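You operate a simulated robot arm through the tools that you are given. There is no shell and no other tool. Be economical: measure what you need, move in short steps, check, and stop when the job is done.

Carry out the task below with a simulated two-armed robot. There is one attempt and no reset: what you move stays moved.

JOB
Screw the cap back on the seed jar on the top of the grey cabinet.

Only the result counts: the job must be done as asked and must still hold three seconds after the hand-in. Knocking over, shifting, dropping, spilling or breaking anything else fails it. A push-on lid holds only when it is set on centred and level and pressed home; a screw cap is set on level and turned clockwise until tight.

ROBOT AND FRAMES
Two 7-joint arms with two-finger parallel grippers on one trunk, on a base that drives. Base frame: it is fixed to the floor where the robot stands at the start and does not move with it; the origin is under the middle of the robot, x ahead of it, y to its left, z up; the surface under the hand at the start is at about z = 900. Units: mm, degrees, N and s.
The left shoulder is at the start at [71, 156, 1055], the right one opposite. Payload 3.91 kg a hand.
The tool frame of a hand sits at the grasp point between the pads (the TCP): z along the fingers, y along the line on which they close. The tips reach 30 mm beyond it. The gripper opens to 110 mm. The fingers are 20 mm wide and 10 mm thick; the gripper's body (48 by 112 mm) begins 55 mm behind the TCP.
Orientation is that of the tool frame in the base frame, as [roll, pitch, yaw] about the fixed x, y, z axes, in that order (R = Rz(yaw) Ry(pitch) Rx(roll)). With the fingers straight down and closing along the base's y, the tool's x points along the base's -x, its y along +y and its z along -z.

CONTROLS
- The arms move only by the tool servo_tool. It takes "left_rows", "right_rows" or both (then of equal length, played together; a hand with none holds still); each is a list of rows, each an object of numbers (a shift or turn left out is 0, a gripper value left out holds the last): "gripper": the closure, from 0 (fully open) to 1 (shut); "tx", "ty", "tz": the shift along the tool's x, y, z in units of 50 mm (1.0 is 50 mm); "ax", "ay", "az": the turn, a rotation vector about the tool's x, y, z in units of 6 degrees (1.0 is 6 degrees). In form: [{"gripper": .., "tx": .., "ty": .., "tz": .., "ax": .., "ay": .., "az": ..}, ...]. A call has 1 to 20 rows; each row shifts and turns the commanded pose from where the row before left it, along the tool's axes as they then stand. A call with a number of a shift or a turn outside -1 to 1 is refused whole. Each row takes 0.2 s and may step no farther than 50 mm and 8.6 degrees from the row before; otherwise, or with a gripper value out of range, the whole call is refused. Where a pose cannot be reached the arm comes as near as it can. A force on the tool above 40 N (or 10 N above the force at the start of the call, whichever is more), or a blocked arm, ends the call early, and 0.2 s more pass. The fingers move at their own pace (about 108 mm/s each) and stop on an object; they squeeze with about 44 N. The grip force told is the motor's: it shows also when the fingers shut on nothing. Time passes only in rows, and 0.2 s behind the last, so rows that do not move let the fingers close. The reply holds the time, the measured pose of the TCP, the force on the tool along the base axes, the opening and the grip force, in the units named above and with some noise, with the torque about the TCP (base axes, N m) and any sound that the robot's microphone picked up.
- Cameras (640 x 400 px; columns grow to the right, rows downward): "scene" is now at [139.9, -30.1, 1306.7]; the picture's right is [-0.32, -0.95, 0.00], its down [-0.32, 0.11, -0.94] and it looks along [0.89, -0.30, -0.34] (base axes); focal length 262 px, centre (320, 200). "left" rides on the left gripper at [72, -17, -103] in its tool frame; the picture's right is [0.23, 0.97, 0.00], its down [-0.76, 0.18, -0.62] and it looks along [-0.61, 0.14, 0.78] (tool axes); focal length 222 px, centre (320, 200). "right" rides on the right gripper at [72, 17, -103] in its tool frame; the picture's right is [-0.23, 0.97, 0.00], its down [-0.76, -0.18, -0.62] and it looks along [-0.61, -0.14, 0.78] (tool axes); focal length 222 px, centre (320, 200). There is no depth. A picture from a camera that has moved, and an enlarged one, comes with that camera's place and axes in the base frame and with its lens.
- grab_frame(camera): a new picture of that camera. The clock stands still meanwhile.
- slide_trunk(by): slides the trunk up (or, below 0, down) by that many mm; the arms and the scene camera ride with it, the base frame stays. It gives what a move gives, with no picture.
- drive_base(legs): drives the robot by 1 to 6 legs, each [ahead, left, turn to the left] in mm, mm and degrees, along the robot's own axes; the way and the turn of a leg run together, so that a leg with both is an arc; at most 1500 mm and 180 degrees a leg. The arms and the cameras ride along, it lands a little off, and it stops where it bumps. It gives what a move gives.
- head_to(pan, tilt): turns the head with the scene camera to pan (to the left, within 86 degrees either way) and tilt (down, from -29 to 69), counted from straight ahead of the robot. It gives what a move gives.
- zoom(camera, box): a new picture of the part [left, top, right, bottom] of that camera's present view, enlarged. The clock stands still meanwhile.
- finish_job(): hands the job in; it is judged then, once.

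Work in short steps. Places have to be worked out from the pictures, the camera data and where the tool is seen: move nearer, look again, correct. Check each grasp and each placing, and mend what went wrong. You have 120 turns and 108 pictures in all, those below and enlarged ones among them. Open the grippers and draw the arms clear of the work before you hand the job in, unless the task says otherwise; then end with one line.

The tools are called after "Request:" as name(argument=value, ...) on one line, values as JSON. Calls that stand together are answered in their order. servo_tool: Moves the arms, as the interface text tells. Its arguments: {"type":"object","properties":{"left_rows":{"type":"array"},"right_rows":{"type":"array"}},"required":[]} The other tools are called the same way: slide_trunk (by) slides the trunk up or down; drive_base (legs) drives the base; head_to (pan, tilt) turns the head that bears the scene camera; grab_frame (camera) takes a picture; zoom (camera, box) takes an enlarged picture of a part of a camera's view; finish_job () hands the job in.

At the start:

```text
t: 0.0
left_ee_pos: [635.1, 86.8, 1187.4]
left_tcp_rot: [-180.0, 0.0, -180.0]
left_contact_force: [-0.6, 0.3, -0.2]
left_wrist_torque: [-0.03, -0.01, -0.02]
left_finger_gap: 109.8
left_finger_force: 0.0
right_ee_pos: [620.1, -561.3, 1294.9]
right_tcp_rot: [-180.0, 0.1, -180.0]
right_contact_force: [0.5, 0.4, 0.8]
right_wrist_torque: [0.0, 0.01, 0.02]
right_finger_gap: 109.9
right_finger_force: 0.0
trunk travel left (down, up): [-500.0, 440.0]
robot x, y, heading: [-1.3, -0.0, -0.2]
head pan, tilt: [-18.6, 19.8]
```

scene: 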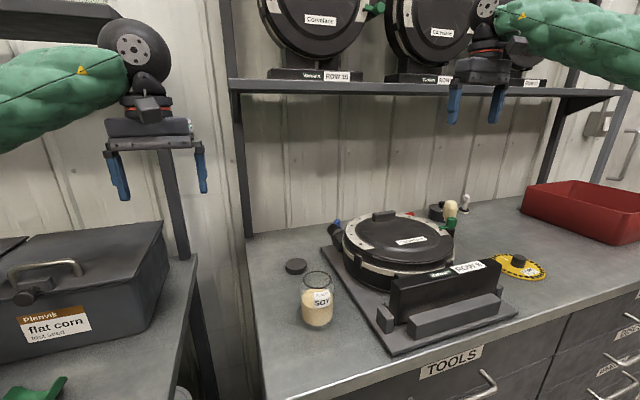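
right: 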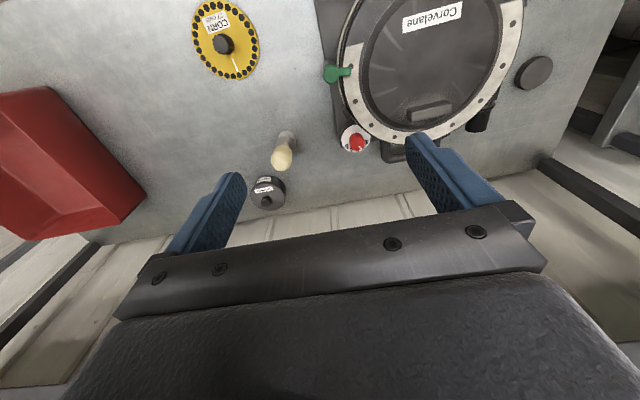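
left: 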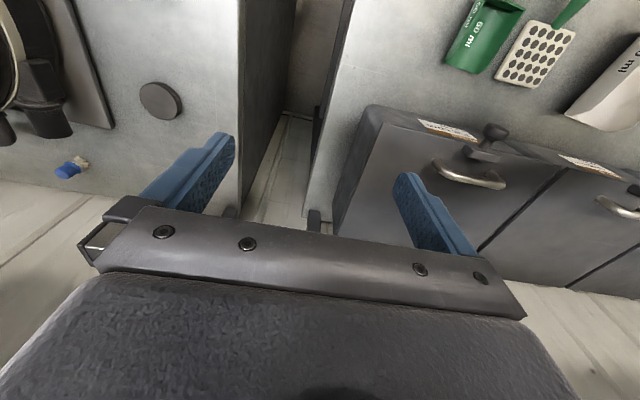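

I'll zoom into the scene around the jar and the dark disc, which I take to be the cap, at about (716, -157).

Request:
zoom(camera="scene", box=[240, 220, 400, 340])

Request:
zoom(camera="scene", box=[400, 170, 560, 290])

```text
3.33 times, centred on (320, 280) of scene
camera zoom: at [139.9, -30.1, 1306.7], right [-0.32, -0.95, 0.0], down [-0.32, 0.11, -0.94], along [0.89, -0.3, -0.34], focal length 874 px, centre (320, -67)
```

zoom: 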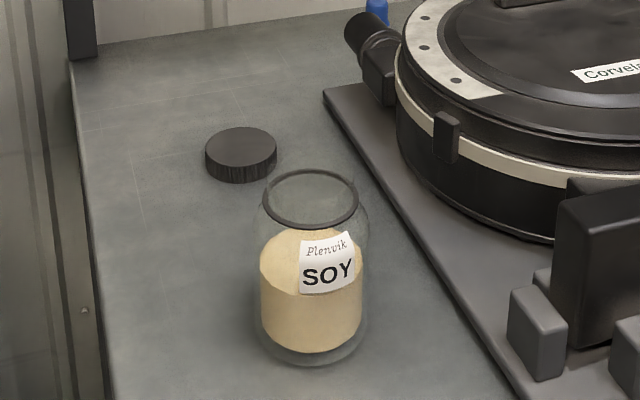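

```text
3.33 times, centred on (480, 230) of scene
camera zoom: at [139.9, -30.1, 1306.7], right [-0.32, -0.95, 0.0], down [-0.32, 0.11, -0.94], along [0.89, -0.3, -0.34], focal length 874 px, centre (-213, 100)
```

zoom: 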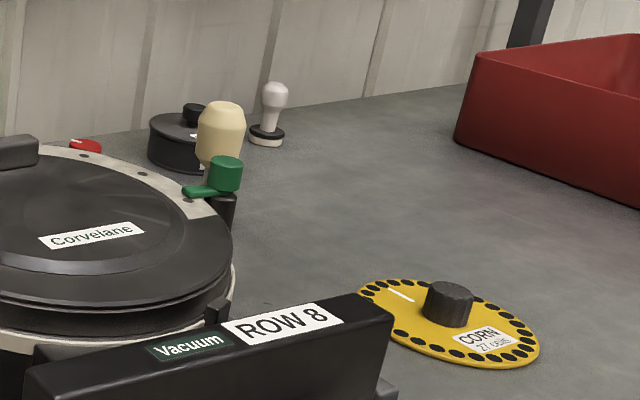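

The cap lies top side up at about (720, -159) and the jar stands at about (540, -157). I'll pull the left hand away to its side and bring the right hand over the area, staying high.

Request:
servo_tool(left_rows=[{"ty": 0.36}, {"ty": 0.36}, {"ty": 0.36}, {"ty": 0.36}, {"ty": 0.36}, {"ty": 0.36}, {"ty": 0.36}, {"ty": 0.36}, {"ty": 0.36}], right_rows=[{"ty": 0.89, "tz": 0.32}, {"ty": 0.89, "tz": 0.32}, {"ty": 0.89, "tz": 0.32}, {"ty": 0.89, "tz": 0.32}, {"ty": 0.89, "tz": 0.32}, {"ty": 0.89, "tz": 0.32}, {"ty": 0.89, "tz": 0.32}, {"ty": 0.89, "tz": 0.32}, {"ty": 0.89, "tz": 0.32}])

Request:
grab_frame(camera="right")

Request:
grab_frame(camera="scene")

```text
t: 2.0
left_ee_pos: [637.8, 248.9, 1185.2]
left_tcp_rot: [-179.9, -0.1, 180.0]
left_contact_force: [-0.7, 0.2, -0.8]
left_wrist_torque: [-0.04, -0.01, -0.02]
left_finger_gap: 110.2
left_finger_force: 0.0
right_ee_pos: [622.3, -161.2, 1148.9]
right_tcp_rot: [-179.9, 0.0, 179.8]
right_contact_force: [0.7, -0.1, 1.0]
right_wrist_torque: [0.02, 0.01, -0.02]
right_finger_gap: 110.0
right_finger_force: 0.0
trunk travel left (down, up): [-500.0, 440.0]
robot x, y, heading: [-1.2, -1.6, -0.1]
head pan, tilt: [-18.6, 19.8]
```

```text
102 pictures are left
camera right: at [550.7, -144.4, 1252.3], right [0.23, 0.97, 0.0], down [0.76, -0.18, 0.62], along [0.61, -0.14, -0.78], focal length 222 px, centre (320, 200)
```

right: 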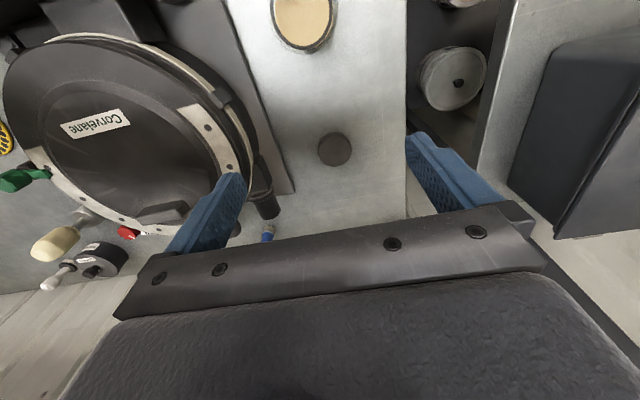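

```text
101 pictures are left
camera scene: at [140.6, -28.4, 1306.7], right [-0.32, -0.95, 0.0], down [-0.32, 0.11, -0.94], along [0.89, -0.3, -0.34], focal length 262 px, centre (320, 200)
```

scene: 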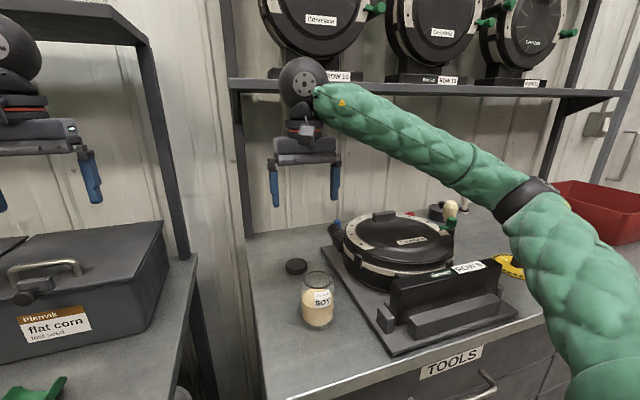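

From both views the cap is at about (708, -157) with its top near z 920, and the jar axis is at about (546, -156) with the rim near z 987. I'll move the right hand over the cap to z≈1010 and look.

Request:
servo_tool(right_rows=[{"tx": -0.43, "ty": 0.02, "tz": 0.69}, {"tx": -0.43, "ty": 0.02, "tz": 0.69}, {"tx": -0.43, "ty": 0.02, "tz": 0.69}, {"tx": -0.43, "ty": 0.02, "tz": 0.69}])

Request:
grab_frame(camera="right")

Request:
grab_frame(camera="scene")

```text
t: 3.2
left_ee_pos: [629.9, 249.6, 1194.4]
left_tcp_rot: [-179.5, 0.3, 179.8]
left_contact_force: [0.0, 0.3, -0.5]
left_wrist_torque: [-0.03, 0.01, -0.02]
left_finger_gap: 110.2
left_finger_force: 0.1
right_ee_pos: [704.6, -166.5, 1061.9]
right_tcp_rot: [-179.7, 3.7, 178.8]
right_contact_force: [0.0, 0.3, 0.0]
right_wrist_torque: [0.04, 0.03, 0.02]
right_finger_gap: 110.1
right_finger_force: 0.1
trunk travel left (down, up): [-500.0, 440.0]
robot x, y, heading: [1.8, -5.2, -0.4]
head pan, tilt: [-18.6, 19.8]
stopped in row 4 (right hand): the arm was blocked; the commanded pose is now the measured one
```

```text
100 pictures are left
camera right: at [626.0, -147.0, 1161.2], right [0.25, 0.97, 0.01], down [0.72, -0.19, 0.67], along [0.65, -0.16, -0.74], focal length 222 px, centre (320, 200)
```

right: 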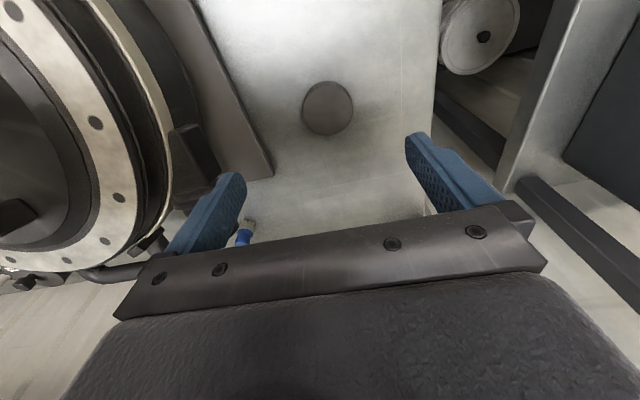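

```text
99 pictures are left
camera scene: at [132.3, -24.8, 1312.9], right [-0.32, -0.95, 0.01], down [-0.31, 0.1, -0.94], along [0.89, -0.31, -0.33], focal length 262 px, centre (320, 200)
```

scene: 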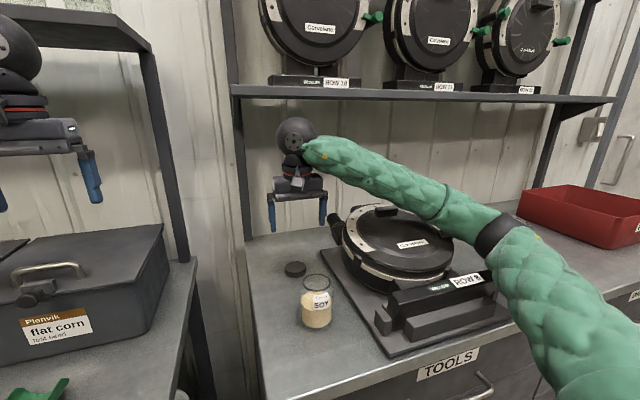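

The arm was blocked, and the forearm or elbow seems to have met the ROW 8 machine. I'll back off straight up and check that nothing shifted.

Request:
servo_tool(right_rows=[{"tz": -0.7, "tx": 0.2}, {"tz": -0.7, "tx": 0.2}, {"tz": -0.7, "tx": 0.2}])

Request:
grab_frame(camera="scene")

```text
t: 4.0
left_ee_pos: [635.0, 245.4, 1187.2]
left_tcp_rot: [180.0, 0.1, 179.9]
left_contact_force: [-0.6, 0.9, 0.7]
left_wrist_torque: [-0.01, -0.04, 0.02]
left_finger_gap: 110.1
left_finger_force: 0.0
right_ee_pos: [675.1, -163.2, 1139.9]
right_tcp_rot: [179.9, 2.2, 179.3]
right_contact_force: [-0.3, 0.1, 0.8]
right_wrist_torque: [-0.02, -0.03, 0.03]
right_finger_gap: 110.0
right_finger_force: 0.1
trunk travel left (down, up): [-500.0, 440.0]
robot x, y, heading: [3.2, -1.3, -0.0]
head pan, tilt: [-18.6, 19.8]
```

```text
98 pictures are left
camera scene: at [139.0, -32.6, 1306.1], right [-0.32, -0.95, 0.0], down [-0.32, 0.11, -0.94], along [0.89, -0.3, -0.34], focal length 262 px, centre (320, 200)
```

scene: 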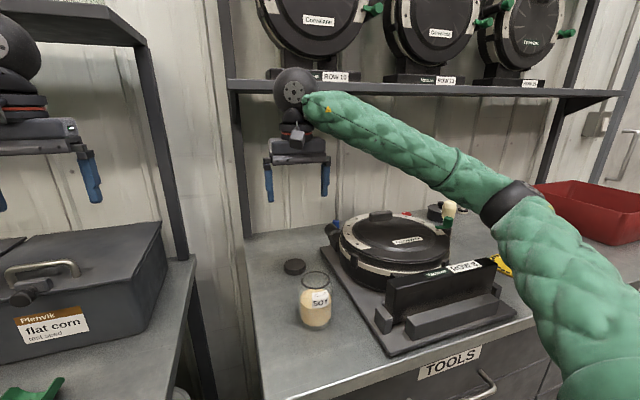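

Nothing in the scene looks shifted. I'll retract both hands from the shelf, then raise the trunk so the elbows clear the machine.

Request:
servo_tool(left_rows=[{"tx": 0.6}, {"tx": 0.6}, {"tx": 0.6}, {"tx": 0.6}], right_rows=[{"tx": 0.8}, {"tx": 0.8}, {"tx": 0.8}, {"tx": 0.8}])

Request:
slide_trunk(by=220)

Request:
grab_frame(camera="scene")

```text
t: 5.0
left_ee_pos: [518.2, 241.3, 1185.1]
left_tcp_rot: [-180.0, 0.0, 179.9]
left_contact_force: [0.0, 0.1, -0.2]
left_wrist_torque: [-0.02, -0.01, 0.01]
left_finger_gap: 109.9
left_finger_force: 0.1
right_ee_pos: [517.7, -163.9, 1132.6]
right_tcp_rot: [179.8, 2.0, 179.4]
right_contact_force: [-0.3, 0.7, 0.2]
right_wrist_torque: [-0.02, -0.02, 0.0]
right_finger_gap: 110.1
right_finger_force: 0.1
trunk travel left (down, up): [-500.0, 440.0]
robot x, y, heading: [0.4, -1.4, -0.3]
head pan, tilt: [-18.6, 19.8]
```

```text
t: 7.3
left_ee_pos: [518.5, 242.3, 1404.8]
left_tcp_rot: [180.0, 0.0, 179.9]
left_contact_force: [-0.3, -0.2, 0.6]
left_wrist_torque: [0.02, -0.01, 0.0]
left_finger_gap: 109.8
left_finger_force: 0.1
right_ee_pos: [517.7, -163.8, 1353.3]
right_tcp_rot: [180.0, 2.0, 179.4]
right_contact_force: [0.0, -0.5, -0.2]
right_wrist_torque: [0.06, -0.01, -0.02]
right_finger_gap: 110.0
right_finger_force: 0.1
trunk travel left (down, up): [-720.0, 220.0]
robot x, y, heading: [2.9, -5.0, -0.2]
head pan, tilt: [-18.6, 19.8]
```

```text
97 pictures are left
camera scene: at [141.9, -33.3, 1526.6], right [-0.32, -0.95, 0.0], down [-0.32, 0.11, -0.94], along [0.89, -0.3, -0.34], focal length 262 px, centre (320, 200)
```

scene: 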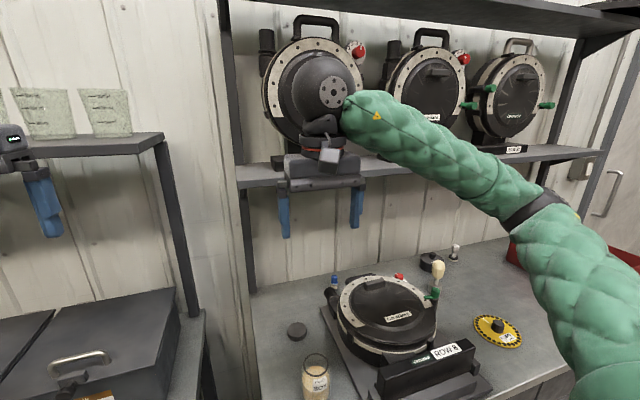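

The elbow is now well up, and the shelf edge is at about x 815, z 1335. I'll lower the right hand at its present x, level it, then move toward the cap at about z 1100.

Request:
servo_tool(right_rows=[{"tz": 0.84, "ay": 0.33, "az": -0.1}, {"tz": 0.84}, {"tz": 0.84}, {"tz": 0.84}, {"tz": 0.84}, {"tx": -0.9, "tz": 0.1}, {"tx": -0.9, "tz": 0.2}, {"tx": -0.9, "tz": 0.2}, {"tx": -0.9, "tz": 0.3}])

Request:
grab_frame(camera="right")

Request:
grab_frame(camera="scene")

```text
t: 9.3
left_ee_pos: [520.7, 241.7, 1403.9]
left_tcp_rot: [-179.9, -0.1, 179.8]
left_contact_force: [0.8, -0.4, -0.2]
left_wrist_torque: [-0.03, 0.05, 0.0]
left_finger_gap: 109.6
left_finger_force: 0.0
right_ee_pos: [700.5, -165.2, 1102.0]
right_tcp_rot: [-180.0, 0.1, 179.9]
right_contact_force: [0.4, 0.3, 0.4]
right_wrist_torque: [0.0, 0.01, 0.02]
right_finger_gap: 109.9
right_finger_force: 0.0
trunk travel left (down, up): [-720.0, 220.0]
robot x, y, heading: [1.7, -3.1, -0.3]
head pan, tilt: [-18.6, 19.8]
```

```text
96 pictures are left
camera right: at [629.3, -147.4, 1206.8], right [0.23, 0.97, 0.0], down [0.76, -0.18, 0.62], along [0.61, -0.14, -0.78], focal length 222 px, centre (320, 200)
```

right: 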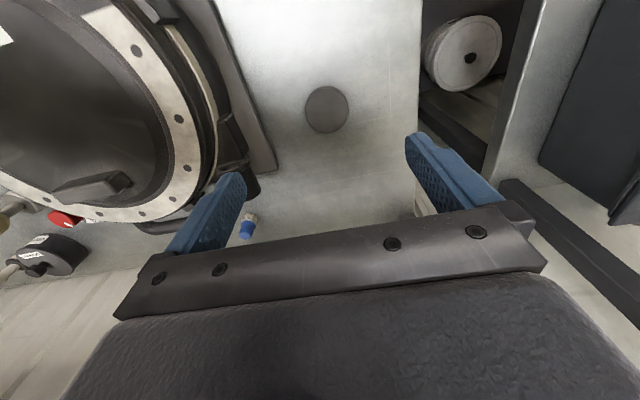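

```text
95 pictures are left
camera scene: at [143.4, -32.9, 1526.5], right [-0.32, -0.95, 0.0], down [-0.32, 0.11, -0.94], along [0.89, -0.3, -0.34], focal length 262 px, centre (320, 200)
```

scene: 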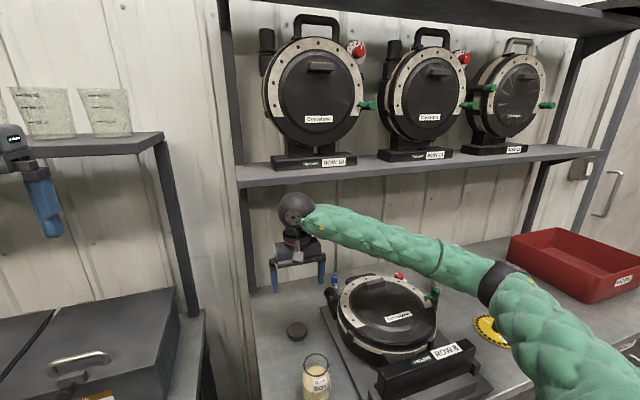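

The cap is confirmed at about (714, -157), top about z 920. I'll centre over it, partly close the fingers, and descend to z≈950.

Request:
servo_tool(right_rows=[{"tx": -0.27, "ty": 0.16, "tz": 0.4, "gripper": 0.22}, {"tz": 0.66}, {"tz": 0.66}, {"tz": 0.66}, {"tz": 0.66}])

Request:
grab_frame(camera="right")

Request:
grab_frame(camera="scene")

```text
t: 10.5
left_ee_pos: [519.0, 241.9, 1404.7]
left_tcp_rot: [-180.0, 0.0, 180.0]
left_contact_force: [0.1, 0.2, 0.0]
left_wrist_torque: [-0.01, 0.01, 0.01]
left_finger_gap: 110.3
left_finger_force: 0.0
right_ee_pos: [714.8, -154.5, 952.1]
right_tcp_rot: [179.9, 0.3, 179.9]
right_contact_force: [0.0, 0.0, -0.4]
right_wrist_torque: [0.02, 0.0, 0.0]
right_finger_gap: 85.8
right_finger_force: 0.2
trunk travel left (down, up): [-720.0, 220.0]
robot x, y, heading: [3.2, -4.5, -0.5]
head pan, tilt: [-18.6, 19.8]
```

```text
94 pictures are left
camera right: at [642.9, -138.3, 1056.0], right [0.23, 0.97, 0.0], down [0.76, -0.18, 0.62], along [0.61, -0.14, -0.78], focal length 222 px, centre (320, 200)
```

right: 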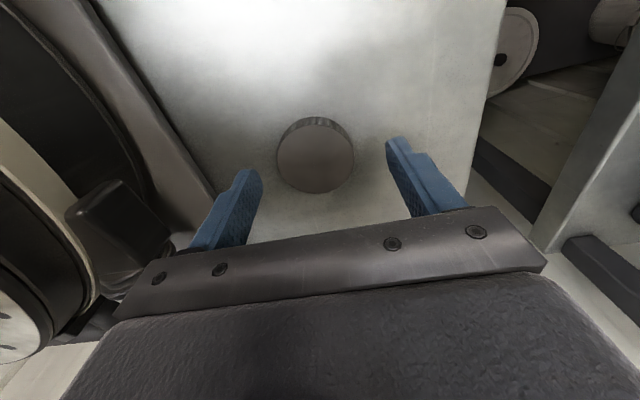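

```text
93 pictures are left
camera scene: at [141.8, -33.8, 1526.8], right [-0.32, -0.95, 0.0], down [-0.32, 0.11, -0.94], along [0.89, -0.3, -0.34], focal length 262 px, centre (320, 200)
```

scene: 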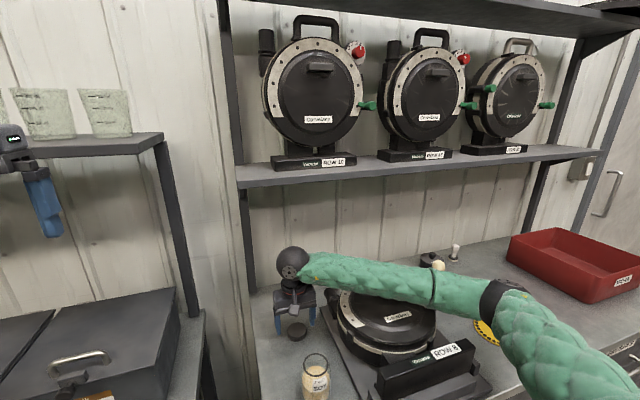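

The cap is centred in x and about 3 mm off in y. I'll descend in small steps toward z≈933.

Request:
servo_tool(right_rows=[{"ty": -0.05, "tz": 0.12}, {"tz": 0.12}, {"tz": 0.1}, {"tz": 0.04}])

```text
t: 11.5
left_ee_pos: [518.8, 241.6, 1404.5]
left_tcp_rot: [180.0, 0.0, 180.0]
left_contact_force: [0.4, -0.8, 0.1]
left_wrist_torque: [0.0, 0.02, -0.02]
left_finger_gap: 110.2
left_finger_force: 0.1
right_ee_pos: [714.6, -157.9, 932.7]
right_tcp_rot: [179.9, 0.2, 179.9]
right_contact_force: [-0.2, 0.4, -0.2]
right_wrist_torque: [0.0, -0.01, -0.01]
right_finger_gap: 85.7
right_finger_force: 0.1
trunk travel left (down, up): [-720.0, 220.0]
robot x, y, heading: [-0.6, -1.0, -0.2]
head pan, tilt: [-18.6, 19.8]
```

No contact yet at z 932.7, with the tips at about 903. I'll look at how the fingertips sit relative to the cap.

Request:
grab_frame(camera="right")

Request:
zoom(camera="scene", box=[250, 280, 350, 360])

```text
92 pictures are left
camera right: at [641.8, -141.9, 1037.0], right [0.23, 0.97, 0.0], down [0.76, -0.18, 0.62], along [0.61, -0.14, -0.78], focal length 222 px, centre (320, 200)
```

right: 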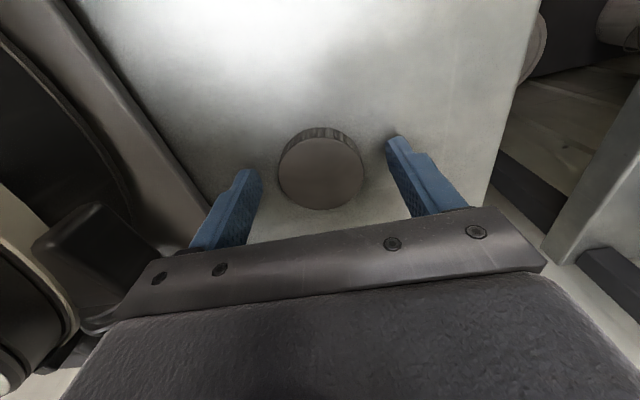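

```text
5.00 times, centred on (300, 320) of scene
camera zoom: at [141.8, -33.4, 1526.7], right [-0.32, -0.95, 0.0], down [-0.32, 0.11, -0.94], along [0.89, -0.3, -0.34], focal length 1311 px, centre (420, -400)
```

zoom: 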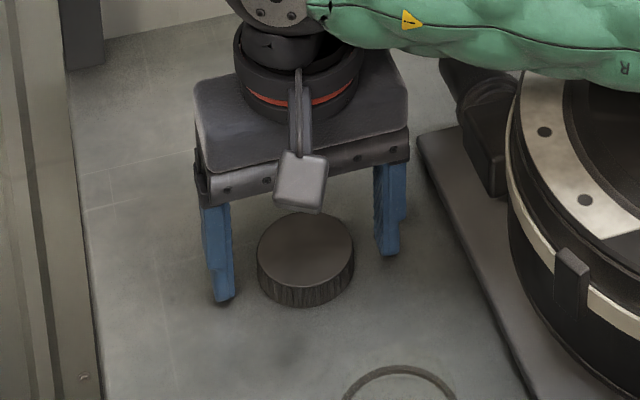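

The cap is centred between the tips and the tips are just above the table. I'll drop 2 mm more and close.

Request:
servo_tool(right_rows=[{"tz": 0.03}, {"gripper": 0.5}, {"gripper": 0.6}, {"gripper": 1.0}, {"gripper": 1.0}, {"gripper": 1.0}])

```text
t: 12.9
left_ee_pos: [518.8, 241.9, 1404.1]
left_tcp_rot: [180.0, 0.0, 179.9]
left_contact_force: [0.2, -0.8, 0.4]
left_wrist_torque: [0.0, 0.01, -0.02]
left_finger_gap: 109.8
left_finger_force: 0.1
right_ee_pos: [713.2, -157.8, 931.9]
right_tcp_rot: [179.9, 0.2, 179.9]
right_contact_force: [0.3, -0.3, -0.9]
right_wrist_torque: [-0.01, 0.04, 0.02]
right_finger_gap: 53.7
right_finger_force: 43.9
trunk travel left (down, up): [-720.0, 220.0]
robot x, y, heading: [1.6, -2.0, -0.2]
head pan, tilt: [-18.6, 19.8]
```

The cap is gripped (gap 53.7, force 44 N). I'll lift it to z≈1080 and move most of the way back toward the jar, then look.

Request:
servo_tool(right_rows=[{"tz": -0.4}, {"tz": -0.85}, {"tz": -0.85}, {"tz": -0.9}, {"tx": 0.7}, {"tx": 0.7}])

Request:
grab_frame(camera="right")

Request:
grab_frame(camera="scene")

```text
t: 14.3
left_ee_pos: [517.9, 241.1, 1404.7]
left_tcp_rot: [179.9, 0.0, 180.0]
left_contact_force: [-0.1, -0.8, -0.9]
left_wrist_torque: [0.01, -0.03, 0.0]
left_finger_gap: 109.5
left_finger_force: 0.0
right_ee_pos: [643.0, -157.2, 1082.1]
right_tcp_rot: [179.9, 0.2, 179.9]
right_contact_force: [0.1, -0.5, -0.4]
right_wrist_torque: [-0.01, -0.02, 0.0]
right_finger_gap: 53.5
right_finger_force: 44.2
trunk travel left (down, up): [-720.0, 220.0]
robot x, y, heading: [-0.3, -3.6, -0.0]
head pan, tilt: [-18.6, 19.8]
```

```text
90 pictures are left
camera right: at [570.5, -140.6, 1185.5], right [0.23, 0.97, 0.0], down [0.76, -0.18, 0.63], along [0.61, -0.14, -0.78], focal length 222 px, centre (320, 200)
```

right: 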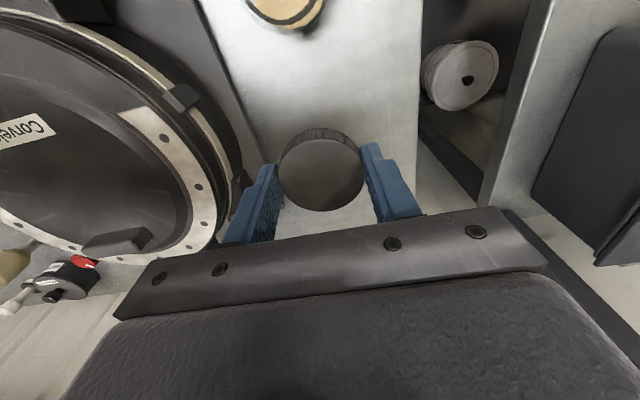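

```text
89 pictures are left
camera scene: at [141.2, -33.3, 1526.8], right [-0.32, -0.95, 0.0], down [-0.32, 0.11, -0.94], along [0.89, -0.3, -0.34], focal length 262 px, centre (320, 200)
```

scene: 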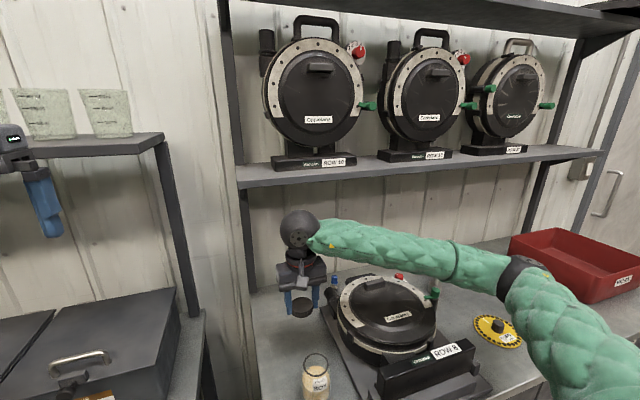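

The cap sits level in the right hand. Before placing it I want the left hand to hold the jar low from its left side. That needs the left wrist spun 90° counterclockwise so its camera ends up on top, so I'll test the spin here in free space.

Request:
servo_tool(left_rows=[{"az": -1}, {"az": -1}, {"az": -1}, {"az": -1}, {"az": -1}, {"az": -1}, {"az": -1}, {"az": -1}, {"az": -1}, {"az": -1}, {"az": -1}, {"az": -1}, {"az": -1}, {"az": -1}, {"az": -1}])

```text
t: 17.5
left_ee_pos: [518.9, 243.4, 1404.3]
left_tcp_rot: [180.0, 0.0, -90.1]
left_contact_force: [0.6, 0.3, -0.6]
left_wrist_torque: [0.01, -0.03, 0.0]
left_finger_gap: 109.9
left_finger_force: 0.1
right_ee_pos: [644.0, -157.7, 1080.8]
right_tcp_rot: [180.0, 0.1, 179.9]
right_contact_force: [-0.1, -0.2, -0.4]
right_wrist_torque: [0.0, 0.0, 0.05]
right_finger_gap: 53.5
right_finger_force: 43.7
trunk travel left (down, up): [-720.0, 220.0]
robot x, y, heading: [4.9, -6.0, 0.0]
head pan, tilt: [-18.6, 19.8]
```

The spin reached the full 90°. Now I'll tilt the left fingers up toward -y by about 70°, ending 20° below horizontal.

Request:
servo_tool(left_rows=[{"ay": 1}, {"ay": 1}, {"ay": 1}, {"ay": 1}, {"ay": 1}, {"ay": 1}, {"ay": 1}, {"ay": 1}, {"ay": 1}, {"ay": 1}, {"ay": 1}, {"ay": 0.67}])

Request:
grab_frame(camera="scene")

```text
t: 20.1
left_ee_pos: [518.7, 242.4, 1404.0]
left_tcp_rot: [-180.0, -70.1, -90.1]
left_contact_force: [-0.5, -0.4, -1.3]
left_wrist_torque: [0.03, 0.01, -0.01]
left_finger_gap: 110.0
left_finger_force: 0.1
right_ee_pos: [644.5, -156.0, 1080.9]
right_tcp_rot: [180.0, 0.2, 179.9]
right_contact_force: [0.7, 0.4, -0.2]
right_wrist_torque: [0.02, 0.02, 0.01]
right_finger_gap: 53.6
right_finger_force: 44.2
trunk travel left (down, up): [-720.0, 220.0]
robot x, y, heading: [2.7, -2.9, -0.5]
head pan, tilt: [-18.6, 19.8]
```

```text
88 pictures are left
camera scene: at [141.9, -33.0, 1526.8], right [-0.32, -0.95, 0.0], down [-0.32, 0.11, -0.94], along [0.89, -0.3, -0.34], focal length 262 px, centre (320, 200)
```

scene: 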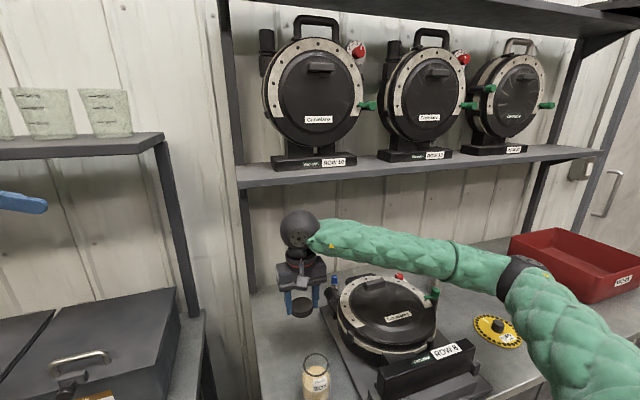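

The left hand tilts fine. I'll point the head down at the jar and bring the left hand halfway toward its pre-grasp spot.

Request:
head_to(pan=-8, tilt=48)

Request:
servo_tool(left_rows=[{"tz": 0.66, "tx": -0.6, "ty": -0.05}, {"tz": 0.66, "tx": -0.6, "ty": -0.05}, {"tz": 0.66, "tx": -0.6, "ty": -0.05}, {"tz": 0.66, "tx": -0.6, "ty": -0.05}, {"tz": 0.66, "tx": -0.6, "ty": -0.05}])

Request:
grab_frame(camera="scene")

Request:
grab_frame(camera="left")

```text
t: 21.1
left_ee_pos: [519.0, 242.9, 1403.6]
left_tcp_rot: [179.9, -70.0, -89.9]
left_contact_force: [0.1, -0.2, 0.9]
left_wrist_torque: [0.01, 0.03, 0.0]
left_finger_gap: 109.7
left_finger_force: 0.0
right_ee_pos: [643.8, -156.8, 1081.9]
right_tcp_rot: [179.8, 0.1, 179.9]
right_contact_force: [0.2, 0.3, 0.8]
right_wrist_torque: [-0.02, -0.02, 0.0]
right_finger_gap: 53.5
right_finger_force: 44.5
trunk travel left (down, up): [-720.0, 220.0]
robot x, y, heading: [1.5, -0.3, -0.3]
head pan, tilt: [-8.0, 48.0]
```

```text
t: 22.3
left_ee_pos: [531.2, 138.6, 1205.0]
left_tcp_rot: [179.8, -70.0, -90.0]
left_contact_force: [1.1, -0.2, 0.6]
left_wrist_torque: [0.0, 0.01, -0.04]
left_finger_gap: 110.0
left_finger_force: 0.1
right_ee_pos: [644.6, -157.2, 1080.6]
right_tcp_rot: [179.8, 0.1, 179.9]
right_contact_force: [0.0, 0.6, 0.1]
right_wrist_torque: [-0.01, -0.03, 0.0]
right_finger_gap: 53.4
right_finger_force: 44.1
trunk travel left (down, up): [-720.0, 220.0]
robot x, y, heading: [1.8, -2.7, -0.0]
head pan, tilt: [-8.0, 48.0]
```

```text
87 pictures are left
camera scene: at [132.1, -14.6, 1483.6], right [-0.14, -0.99, 0.0], down [-0.74, 0.11, -0.67], along [0.66, -0.09, -0.74], focal length 262 px, centre (320, 200)
```

scene: 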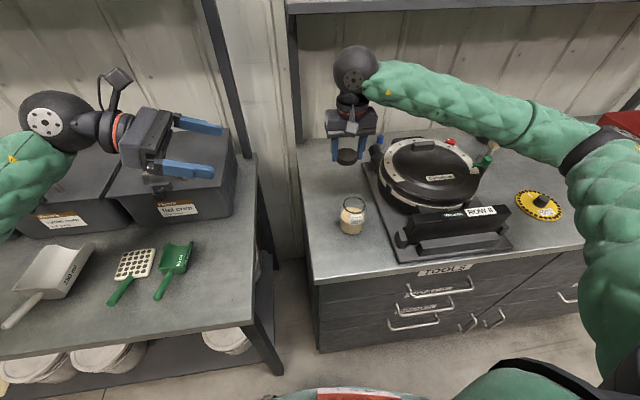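

```text
86 pictures are left
camera left: at [549.0, 211.5, 1307.4], right [-0.97, -0.08, 0.21], down [-0.18, 0.85, -0.5], along [-0.14, -0.53, -0.84], focal length 222 px, centre (320, 200)
```

left: 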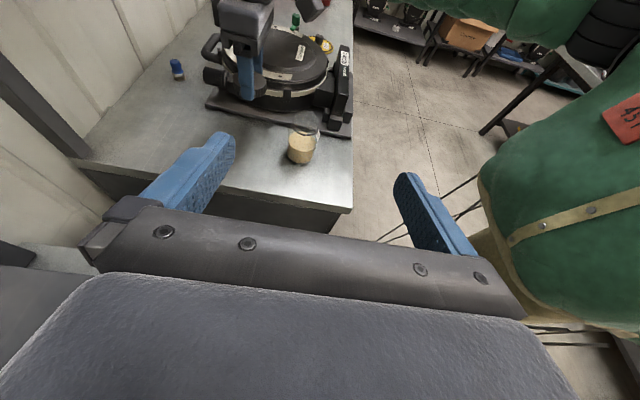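

Both paths look clear. I'll continue the left hand to about (546, 0, 1010) and look again.

Request:
servo_tool(left_rows=[{"tz": 0.78, "tx": -0.54, "ty": -0.06}, {"tz": 0.78, "tx": -0.54, "ty": -0.06}, {"tz": 0.78, "tx": -0.54, "ty": -0.06}, {"tz": 0.78, "tx": -0.54, "ty": -0.06}, {"tz": 0.78, "tx": -0.54, "ty": -0.06}])

Request:
grab_frame(camera="scene")

Request:
grab_frame(camera="left")

```text
t: 23.5
left_ee_pos: [544.7, 1.0, 1013.3]
left_tcp_rot: [180.0, -70.1, -90.1]
left_contact_force: [-0.2, 0.9, 0.4]
left_wrist_torque: [0.03, 0.0, -0.02]
left_finger_gap: 110.0
left_finger_force: 0.1
right_ee_pos: [643.6, -157.3, 1080.7]
right_tcp_rot: [179.9, 0.2, 179.9]
right_contact_force: [0.9, -0.6, 0.2]
right_wrist_torque: [-0.01, 0.01, 0.0]
right_finger_gap: 53.6
right_finger_force: 44.3
trunk travel left (down, up): [-720.0, 220.0]
robot x, y, heading: [0.7, -1.0, -0.3]
head pan, tilt: [-8.0, 48.0]
```

```text
85 pictures are left
camera scene: at [132.0, -15.1, 1483.6], right [-0.14, -0.99, 0.0], down [-0.74, 0.11, -0.67], along [0.66, -0.09, -0.74], focal length 262 px, centre (320, 200)
```

scene: 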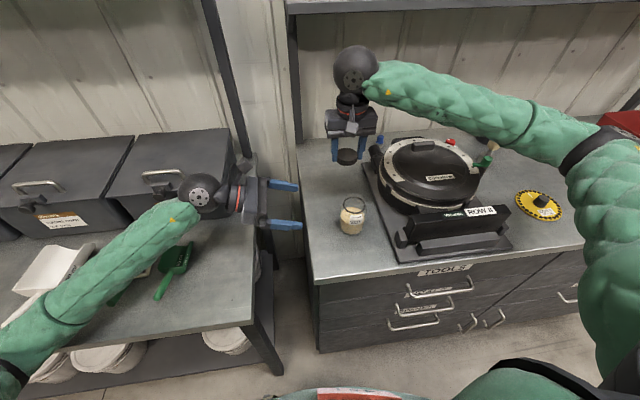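

```text
84 pictures are left
camera left: at [563.2, 75.2, 1116.5], right [-0.97, -0.08, 0.21], down [-0.18, 0.85, -0.5], along [-0.14, -0.53, -0.84], focal length 222 px, centre (320, 200)
```

left: 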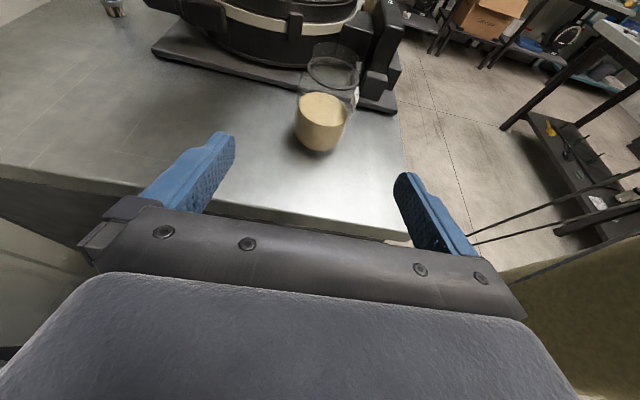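

I'll zoom in on the jar from both cameras to pin down its axis and height.

Request:
zoom(camera="scene", box=[304, 180, 400, 240])

Request:
zoom(camera="left", box=[240, 20, 400, 170])

```text
6.67 times, centred on (352, 210) of scene
camera zoom: at [132.0, -15.1, 1483.6], right [-0.14, -0.99, 0.0], down [-0.74, 0.11, -0.67], along [0.66, -0.09, -0.74], focal length 1748 px, centre (107, 133)
```

zoom: 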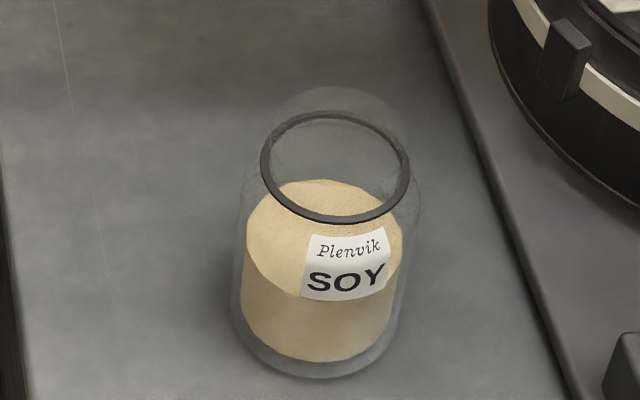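

```text
2.67 times, centred on (320, 95) of left
camera zoom: at [563.2, 75.2, 1116.5], right [-0.97, -0.08, 0.21], down [-0.18, 0.85, -0.5], along [-0.14, -0.53, -0.84], focal length 592 px, centre (320, 480)
```

zoom: 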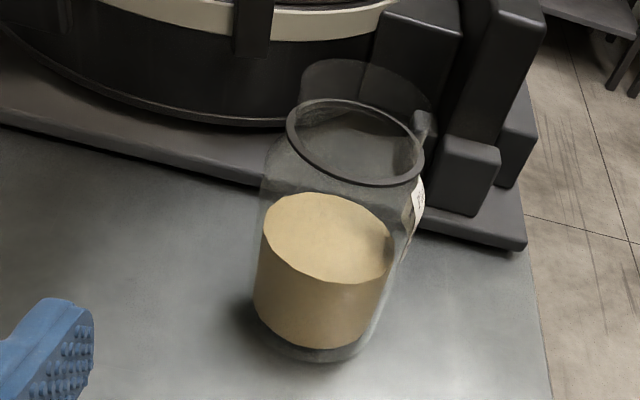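

There's a faint glass outline above the dark ring. I need to know whether the neck rises above it, so I'll zoom closer.

Request:
zoom(camera="left", box=[296, 28, 368, 73])

Request:
zoom(camera="scene", box=[332, 186, 376, 214])

```text
8.89 times, centred on (332, 50) of left
camera zoom: at [563.2, 75.2, 1116.5], right [-0.97, -0.08, 0.21], down [-0.18, 0.85, -0.5], along [-0.14, -0.53, -0.84], focal length 1974 px, centre (213, 1529)
```

zoom: 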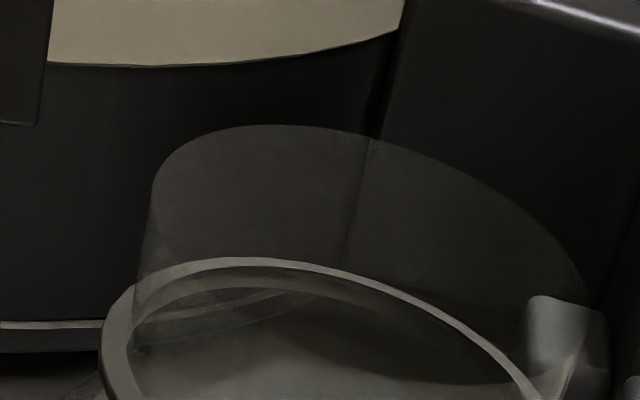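

```text
14.29 times, centred on (354, 200) of scene
camera zoom: at [132.0, -15.1, 1483.6], right [-0.14, -0.99, 0.0], down [-0.74, 0.11, -0.67], along [0.66, -0.09, -0.74], focal length 3747 px, centre (-166, 200)
```

zoom: 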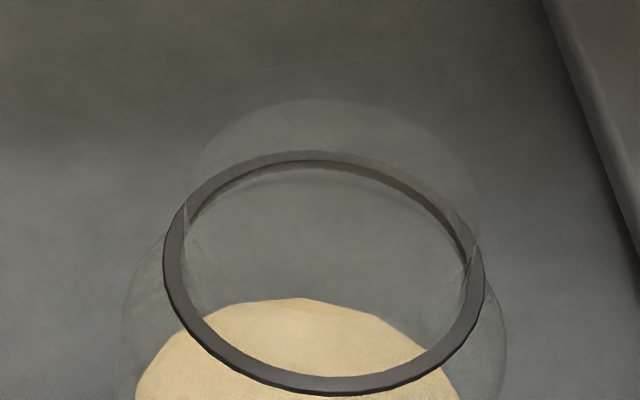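

The dark ring is a collar at z≈992, and the clear neck rises to about z 1010. The jar axis is at about (543, -157), the body about 66 mm across, and the table at 900. I'll lower the left hand to z≈932, then advance partway with the fingers straddling the jar.

Request:
servo_tool(left_rows=[{"tz": 0.18, "tx": -0.51, "ty": 0.01}, {"tz": 0.18, "tx": -0.51, "ty": 0.01}, {"tz": 0.18, "tx": -0.5, "ty": 0.01}, {"tz": 0.56, "tx": 0.2}, {"tz": 0.56, "tx": 0.2}, {"tz": 0.56, "tx": 0.2}])

Request:
grab_frame(camera="scene")

Request:
grab_frame(camera="left")

```text
t: 25.1
left_ee_pos: [552.2, -14.0, 959.0]
left_tcp_rot: [-171.2, -68.4, -92.9]
left_contact_force: [-0.4, 0.5, 0.2]
left_wrist_torque: [-0.02, -0.01, -0.01]
left_finger_gap: 110.3
left_finger_force: 0.0
right_ee_pos: [638.5, -94.6, 1087.2]
right_tcp_rot: [179.2, 0.5, -175.8]
right_contact_force: [0.2, 0.3, -0.9]
right_wrist_torque: [-0.02, 0.0, 0.03]
right_finger_gap: 53.7
right_finger_force: 44.0
trunk travel left (down, up): [-720.0, 220.0]
robot x, y, heading: [-4.8, 22.9, 4.4]
head pan, tilt: [-8.0, 48.0]
stopped in row 6 (left hand): the arm was blocked; the commanded pose is now the measured one
```

```text
79 pictures are left
camera scene: at [113.9, 2.8, 1487.3], right [-0.07, -1.0, -0.01], down [-0.74, 0.06, -0.67], along [0.67, -0.03, -0.74], focal length 262 px, centre (320, 200)
```

scene: 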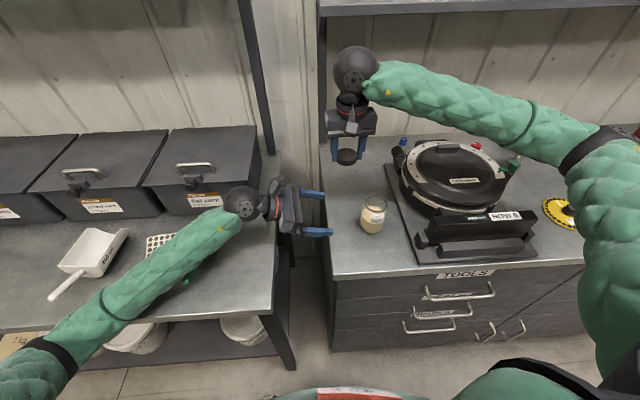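

```text
78 pictures are left
camera left: at [556.6, 57.4, 1064.6], right [-0.97, -0.17, 0.16], down [-0.23, 0.84, -0.49], along [-0.05, -0.51, -0.86], focal length 222 px, centre (320, 200)
```

left: 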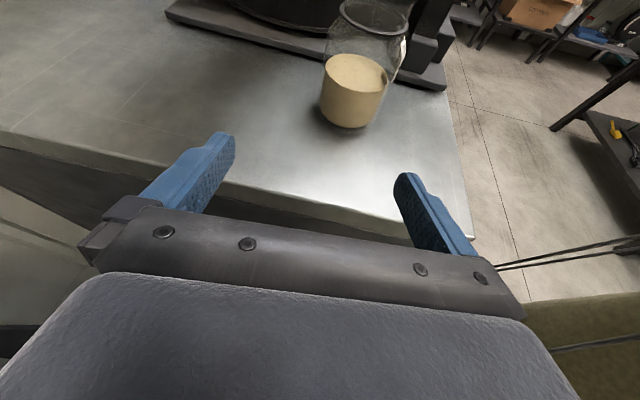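

The left forearm bumped the left bench and swung the base. I'll raise the left hand straight away and check the scoops.

Request:
servo_tool(left_rows=[{"tx": 0.6, "tz": -0.25}, {"tx": 0.6, "tz": -0.25}, {"tx": 0.6, "tz": -0.25}, {"tx": 0.6, "tz": -0.25}])

Request:
grab_frame(camera="scene")

```text
t: 26.1
left_ee_pos: [539.5, 2.2, 1072.6]
left_tcp_rot: [-175.4, -69.0, -88.9]
left_contact_force: [0.3, -0.1, -0.6]
left_wrist_torque: [-0.01, 0.04, -0.02]
left_finger_gap: 109.9
left_finger_force: 0.1
right_ee_pos: [636.7, -77.6, 1087.7]
right_tcp_rot: [179.9, 0.7, -175.5]
right_contact_force: [-0.4, -0.5, 0.0]
right_wrist_torque: [0.03, 0.04, 0.01]
right_finger_gap: 53.8
right_finger_force: 43.8
trunk travel left (down, up): [-720.0, 220.0]
robot x, y, heading: [-3.7, 22.2, 4.5]
head pan, tilt: [-8.0, 48.0]
```

```text
77 pictures are left
camera scene: at [110.0, 23.1, 1484.1], right [-0.06, -1.0, 0.0], down [-0.73, 0.05, -0.68], along [0.68, -0.04, -0.74], focal length 262 px, centre (320, 200)
```

scene: 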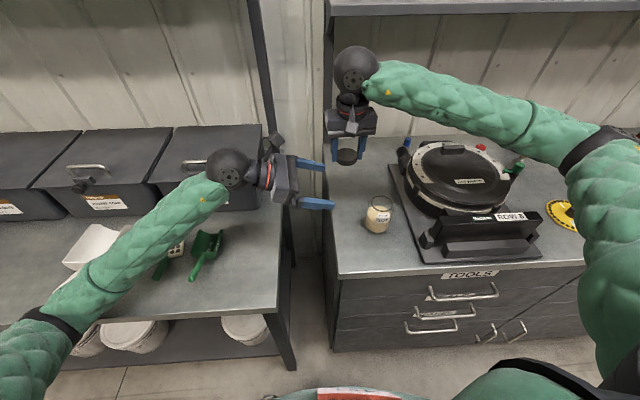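

By my pixel estimates the scoops are where they were, within a few mm. I'll pull the left hand up and away, then straighten the base heading.

Request:
servo_tool(left_rows=[{"tz": -0.7, "tx": 0.45}, {"tz": -0.7, "tx": 0.45}, {"tz": -0.7, "tx": 0.45}, {"tz": -0.7, "tx": 0.45}])

Request:
drive_base(legs=[[3, -23, -4.5]])

Request:
grab_frame(camera="scene")

```text
t: 27.1
left_ee_pos: [543.7, 98.6, 1203.6]
left_tcp_rot: [-175.6, -69.3, -89.5]
left_contact_force: [0.6, -0.3, 0.8]
left_wrist_torque: [-0.02, 0.03, -0.07]
left_finger_gap: 110.2
left_finger_force: 0.1
right_ee_pos: [651.6, -82.7, 1079.0]
right_tcp_rot: [179.9, 0.0, -176.2]
right_contact_force: [0.8, 0.3, -0.8]
right_wrist_torque: [-0.04, 0.01, -0.01]
right_finger_gap: 53.4
right_finger_force: 43.8
trunk travel left (down, up): [-720.0, 220.0]
robot x, y, heading: [-0.1, 25.8, 3.9]
head pan, tilt: [-8.0, 48.0]
```

```text
t: 27.9
left_ee_pos: [549.2, 30.3, 1204.9]
left_tcp_rot: [-175.4, -69.3, -94.2]
left_contact_force: [-0.2, -0.3, -0.7]
left_wrist_torque: [0.02, -0.01, 0.02]
left_finger_gap: 109.9
left_finger_force: 0.1
right_ee_pos: [642.9, -159.0, 1080.6]
right_tcp_rot: [179.9, 0.2, 179.3]
right_contact_force: [0.3, 0.1, 0.2]
right_wrist_torque: [0.01, -0.03, -0.02]
right_finger_gap: 53.6
right_finger_force: 44.3
trunk travel left (down, up): [-720.0, 220.0]
robot x, y, heading: [0.4, 3.8, -1.0]
head pan, tilt: [-8.0, 48.0]
```

```text
76 pictures are left
camera scene: at [131.9, -12.0, 1483.6], right [-0.15, -0.99, 0.0], down [-0.73, 0.11, -0.67], along [0.66, -0.1, -0.74], focal length 262 px, centre (320, 200)
```

scene: 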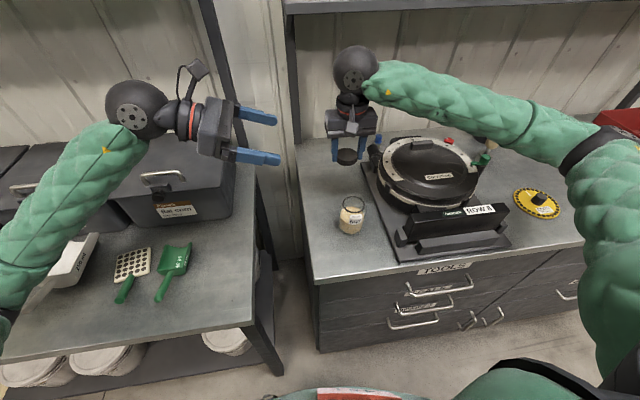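

The base is back and the scoops and jar are where they were. I'll bring the capped right hand over the jar axis with the cap bottom about 40 mm above the neck.

Request:
servo_tool(right_rows=[{"tx": 0.5, "az": -0.1}, {"tx": 0.5}, {"tx": 0.5}, {"tx": 0.5, "ty": 0.04}])

Request:
zoom(camera="scene", box=[288, 120, 416, 240])

Request:
grab_frame(camera="left")

Request:
grab_frame(camera="right")

```text
t: 28.9
left_ee_pos: [549.2, 31.1, 1204.4]
left_tcp_rot: [-175.3, -69.2, -94.3]
left_contact_force: [0.1, -0.3, -0.3]
left_wrist_torque: [-0.01, 0.02, 0.01]
left_finger_gap: 110.1
left_finger_force: 0.0
right_ee_pos: [541.5, -155.7, 1081.2]
right_tcp_rot: [179.9, 0.1, 179.9]
right_contact_force: [0.1, 0.2, -0.6]
right_wrist_torque: [0.0, -0.01, -0.01]
right_finger_gap: 53.6
right_finger_force: 43.9
trunk travel left (down, up): [-720.0, 220.0]
robot x, y, heading: [0.6, 3.6, -1.0]
head pan, tilt: [-8.0, 48.0]
```

```text
3.33 times, centred on (352, 180) of scene
camera zoom: at [131.2, -10.7, 1483.7], right [-0.15, -0.99, 0.0], down [-0.73, 0.11, -0.67], along [0.66, -0.1, -0.74], focal length 874 px, centre (213, 267)
```

zoom: 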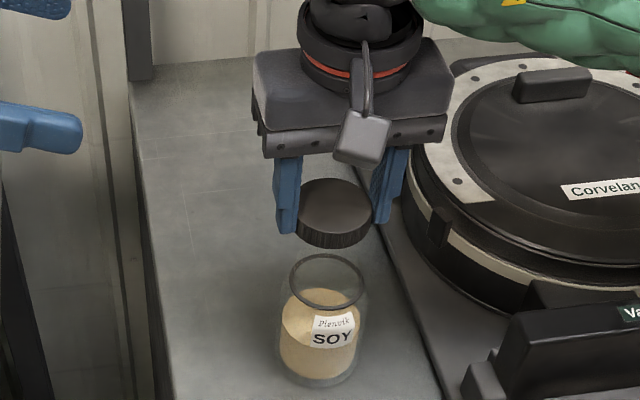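

```text
74 pictures are left
camera left: at [563.3, 103.0, 1309.4], right [-0.98, -0.08, 0.18], down [-0.16, 0.85, -0.5], along [-0.12, -0.52, -0.85], focal length 222 px, centre (320, 200)
```

left: 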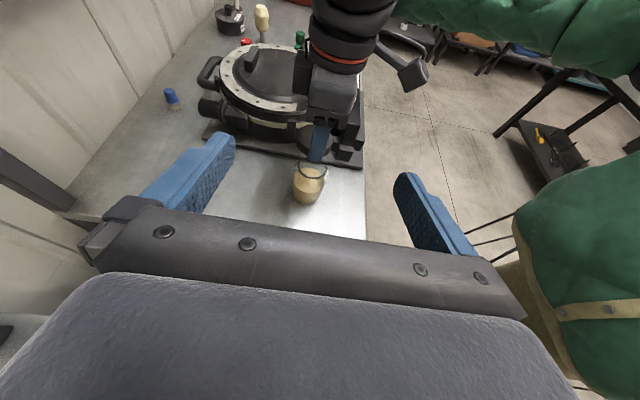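

```text
73 pictures are left
camera right: at [469.4, -140.2, 1185.7], right [0.23, 0.97, 0.0], down [0.76, -0.18, 0.62], along [0.61, -0.14, -0.78], focal length 222 px, centre (320, 200)
```

right: 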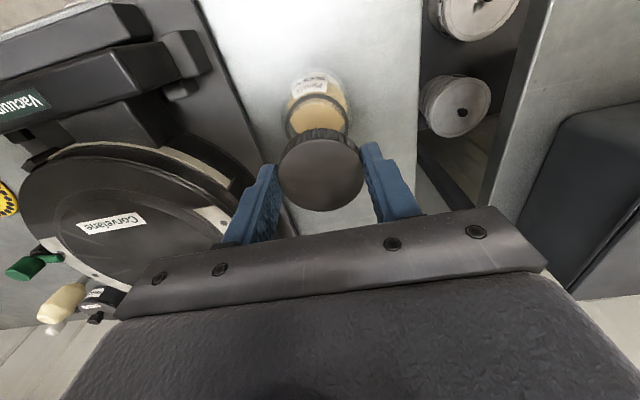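

Alignment is close: the scene view puts the ring at about (540, -159). I'll zoom the right camera on the ring for a better x.

Request:
zoom(camera="right", box=[260, 50, 380, 220])

Request:
zoom(camera="left", box=[260, 100, 380, 220])

```text
2.35 times, centred on (320, 135) of right
camera zoom: at [469.4, -140.2, 1185.7], right [0.23, 0.97, 0.0], down [0.76, -0.18, 0.62], along [0.61, -0.14, -0.78], focal length 523 px, centre (320, 353)
```

zoom: 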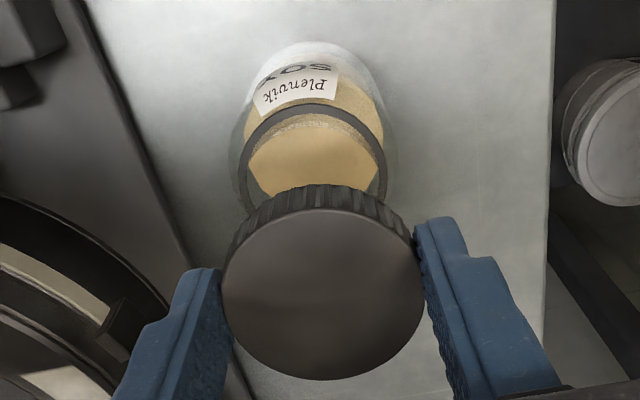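

```text
3.33 times, centred on (320, 160) of left
camera zoom: at [563.3, 103.0, 1309.4], right [-0.98, -0.08, 0.18], down [-0.16, 0.85, -0.5], along [-0.12, -0.52, -0.85], focal length 740 px, centre (320, 333)
```

zoom: 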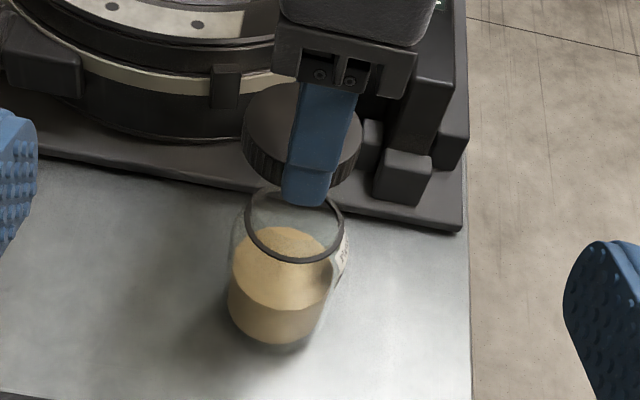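

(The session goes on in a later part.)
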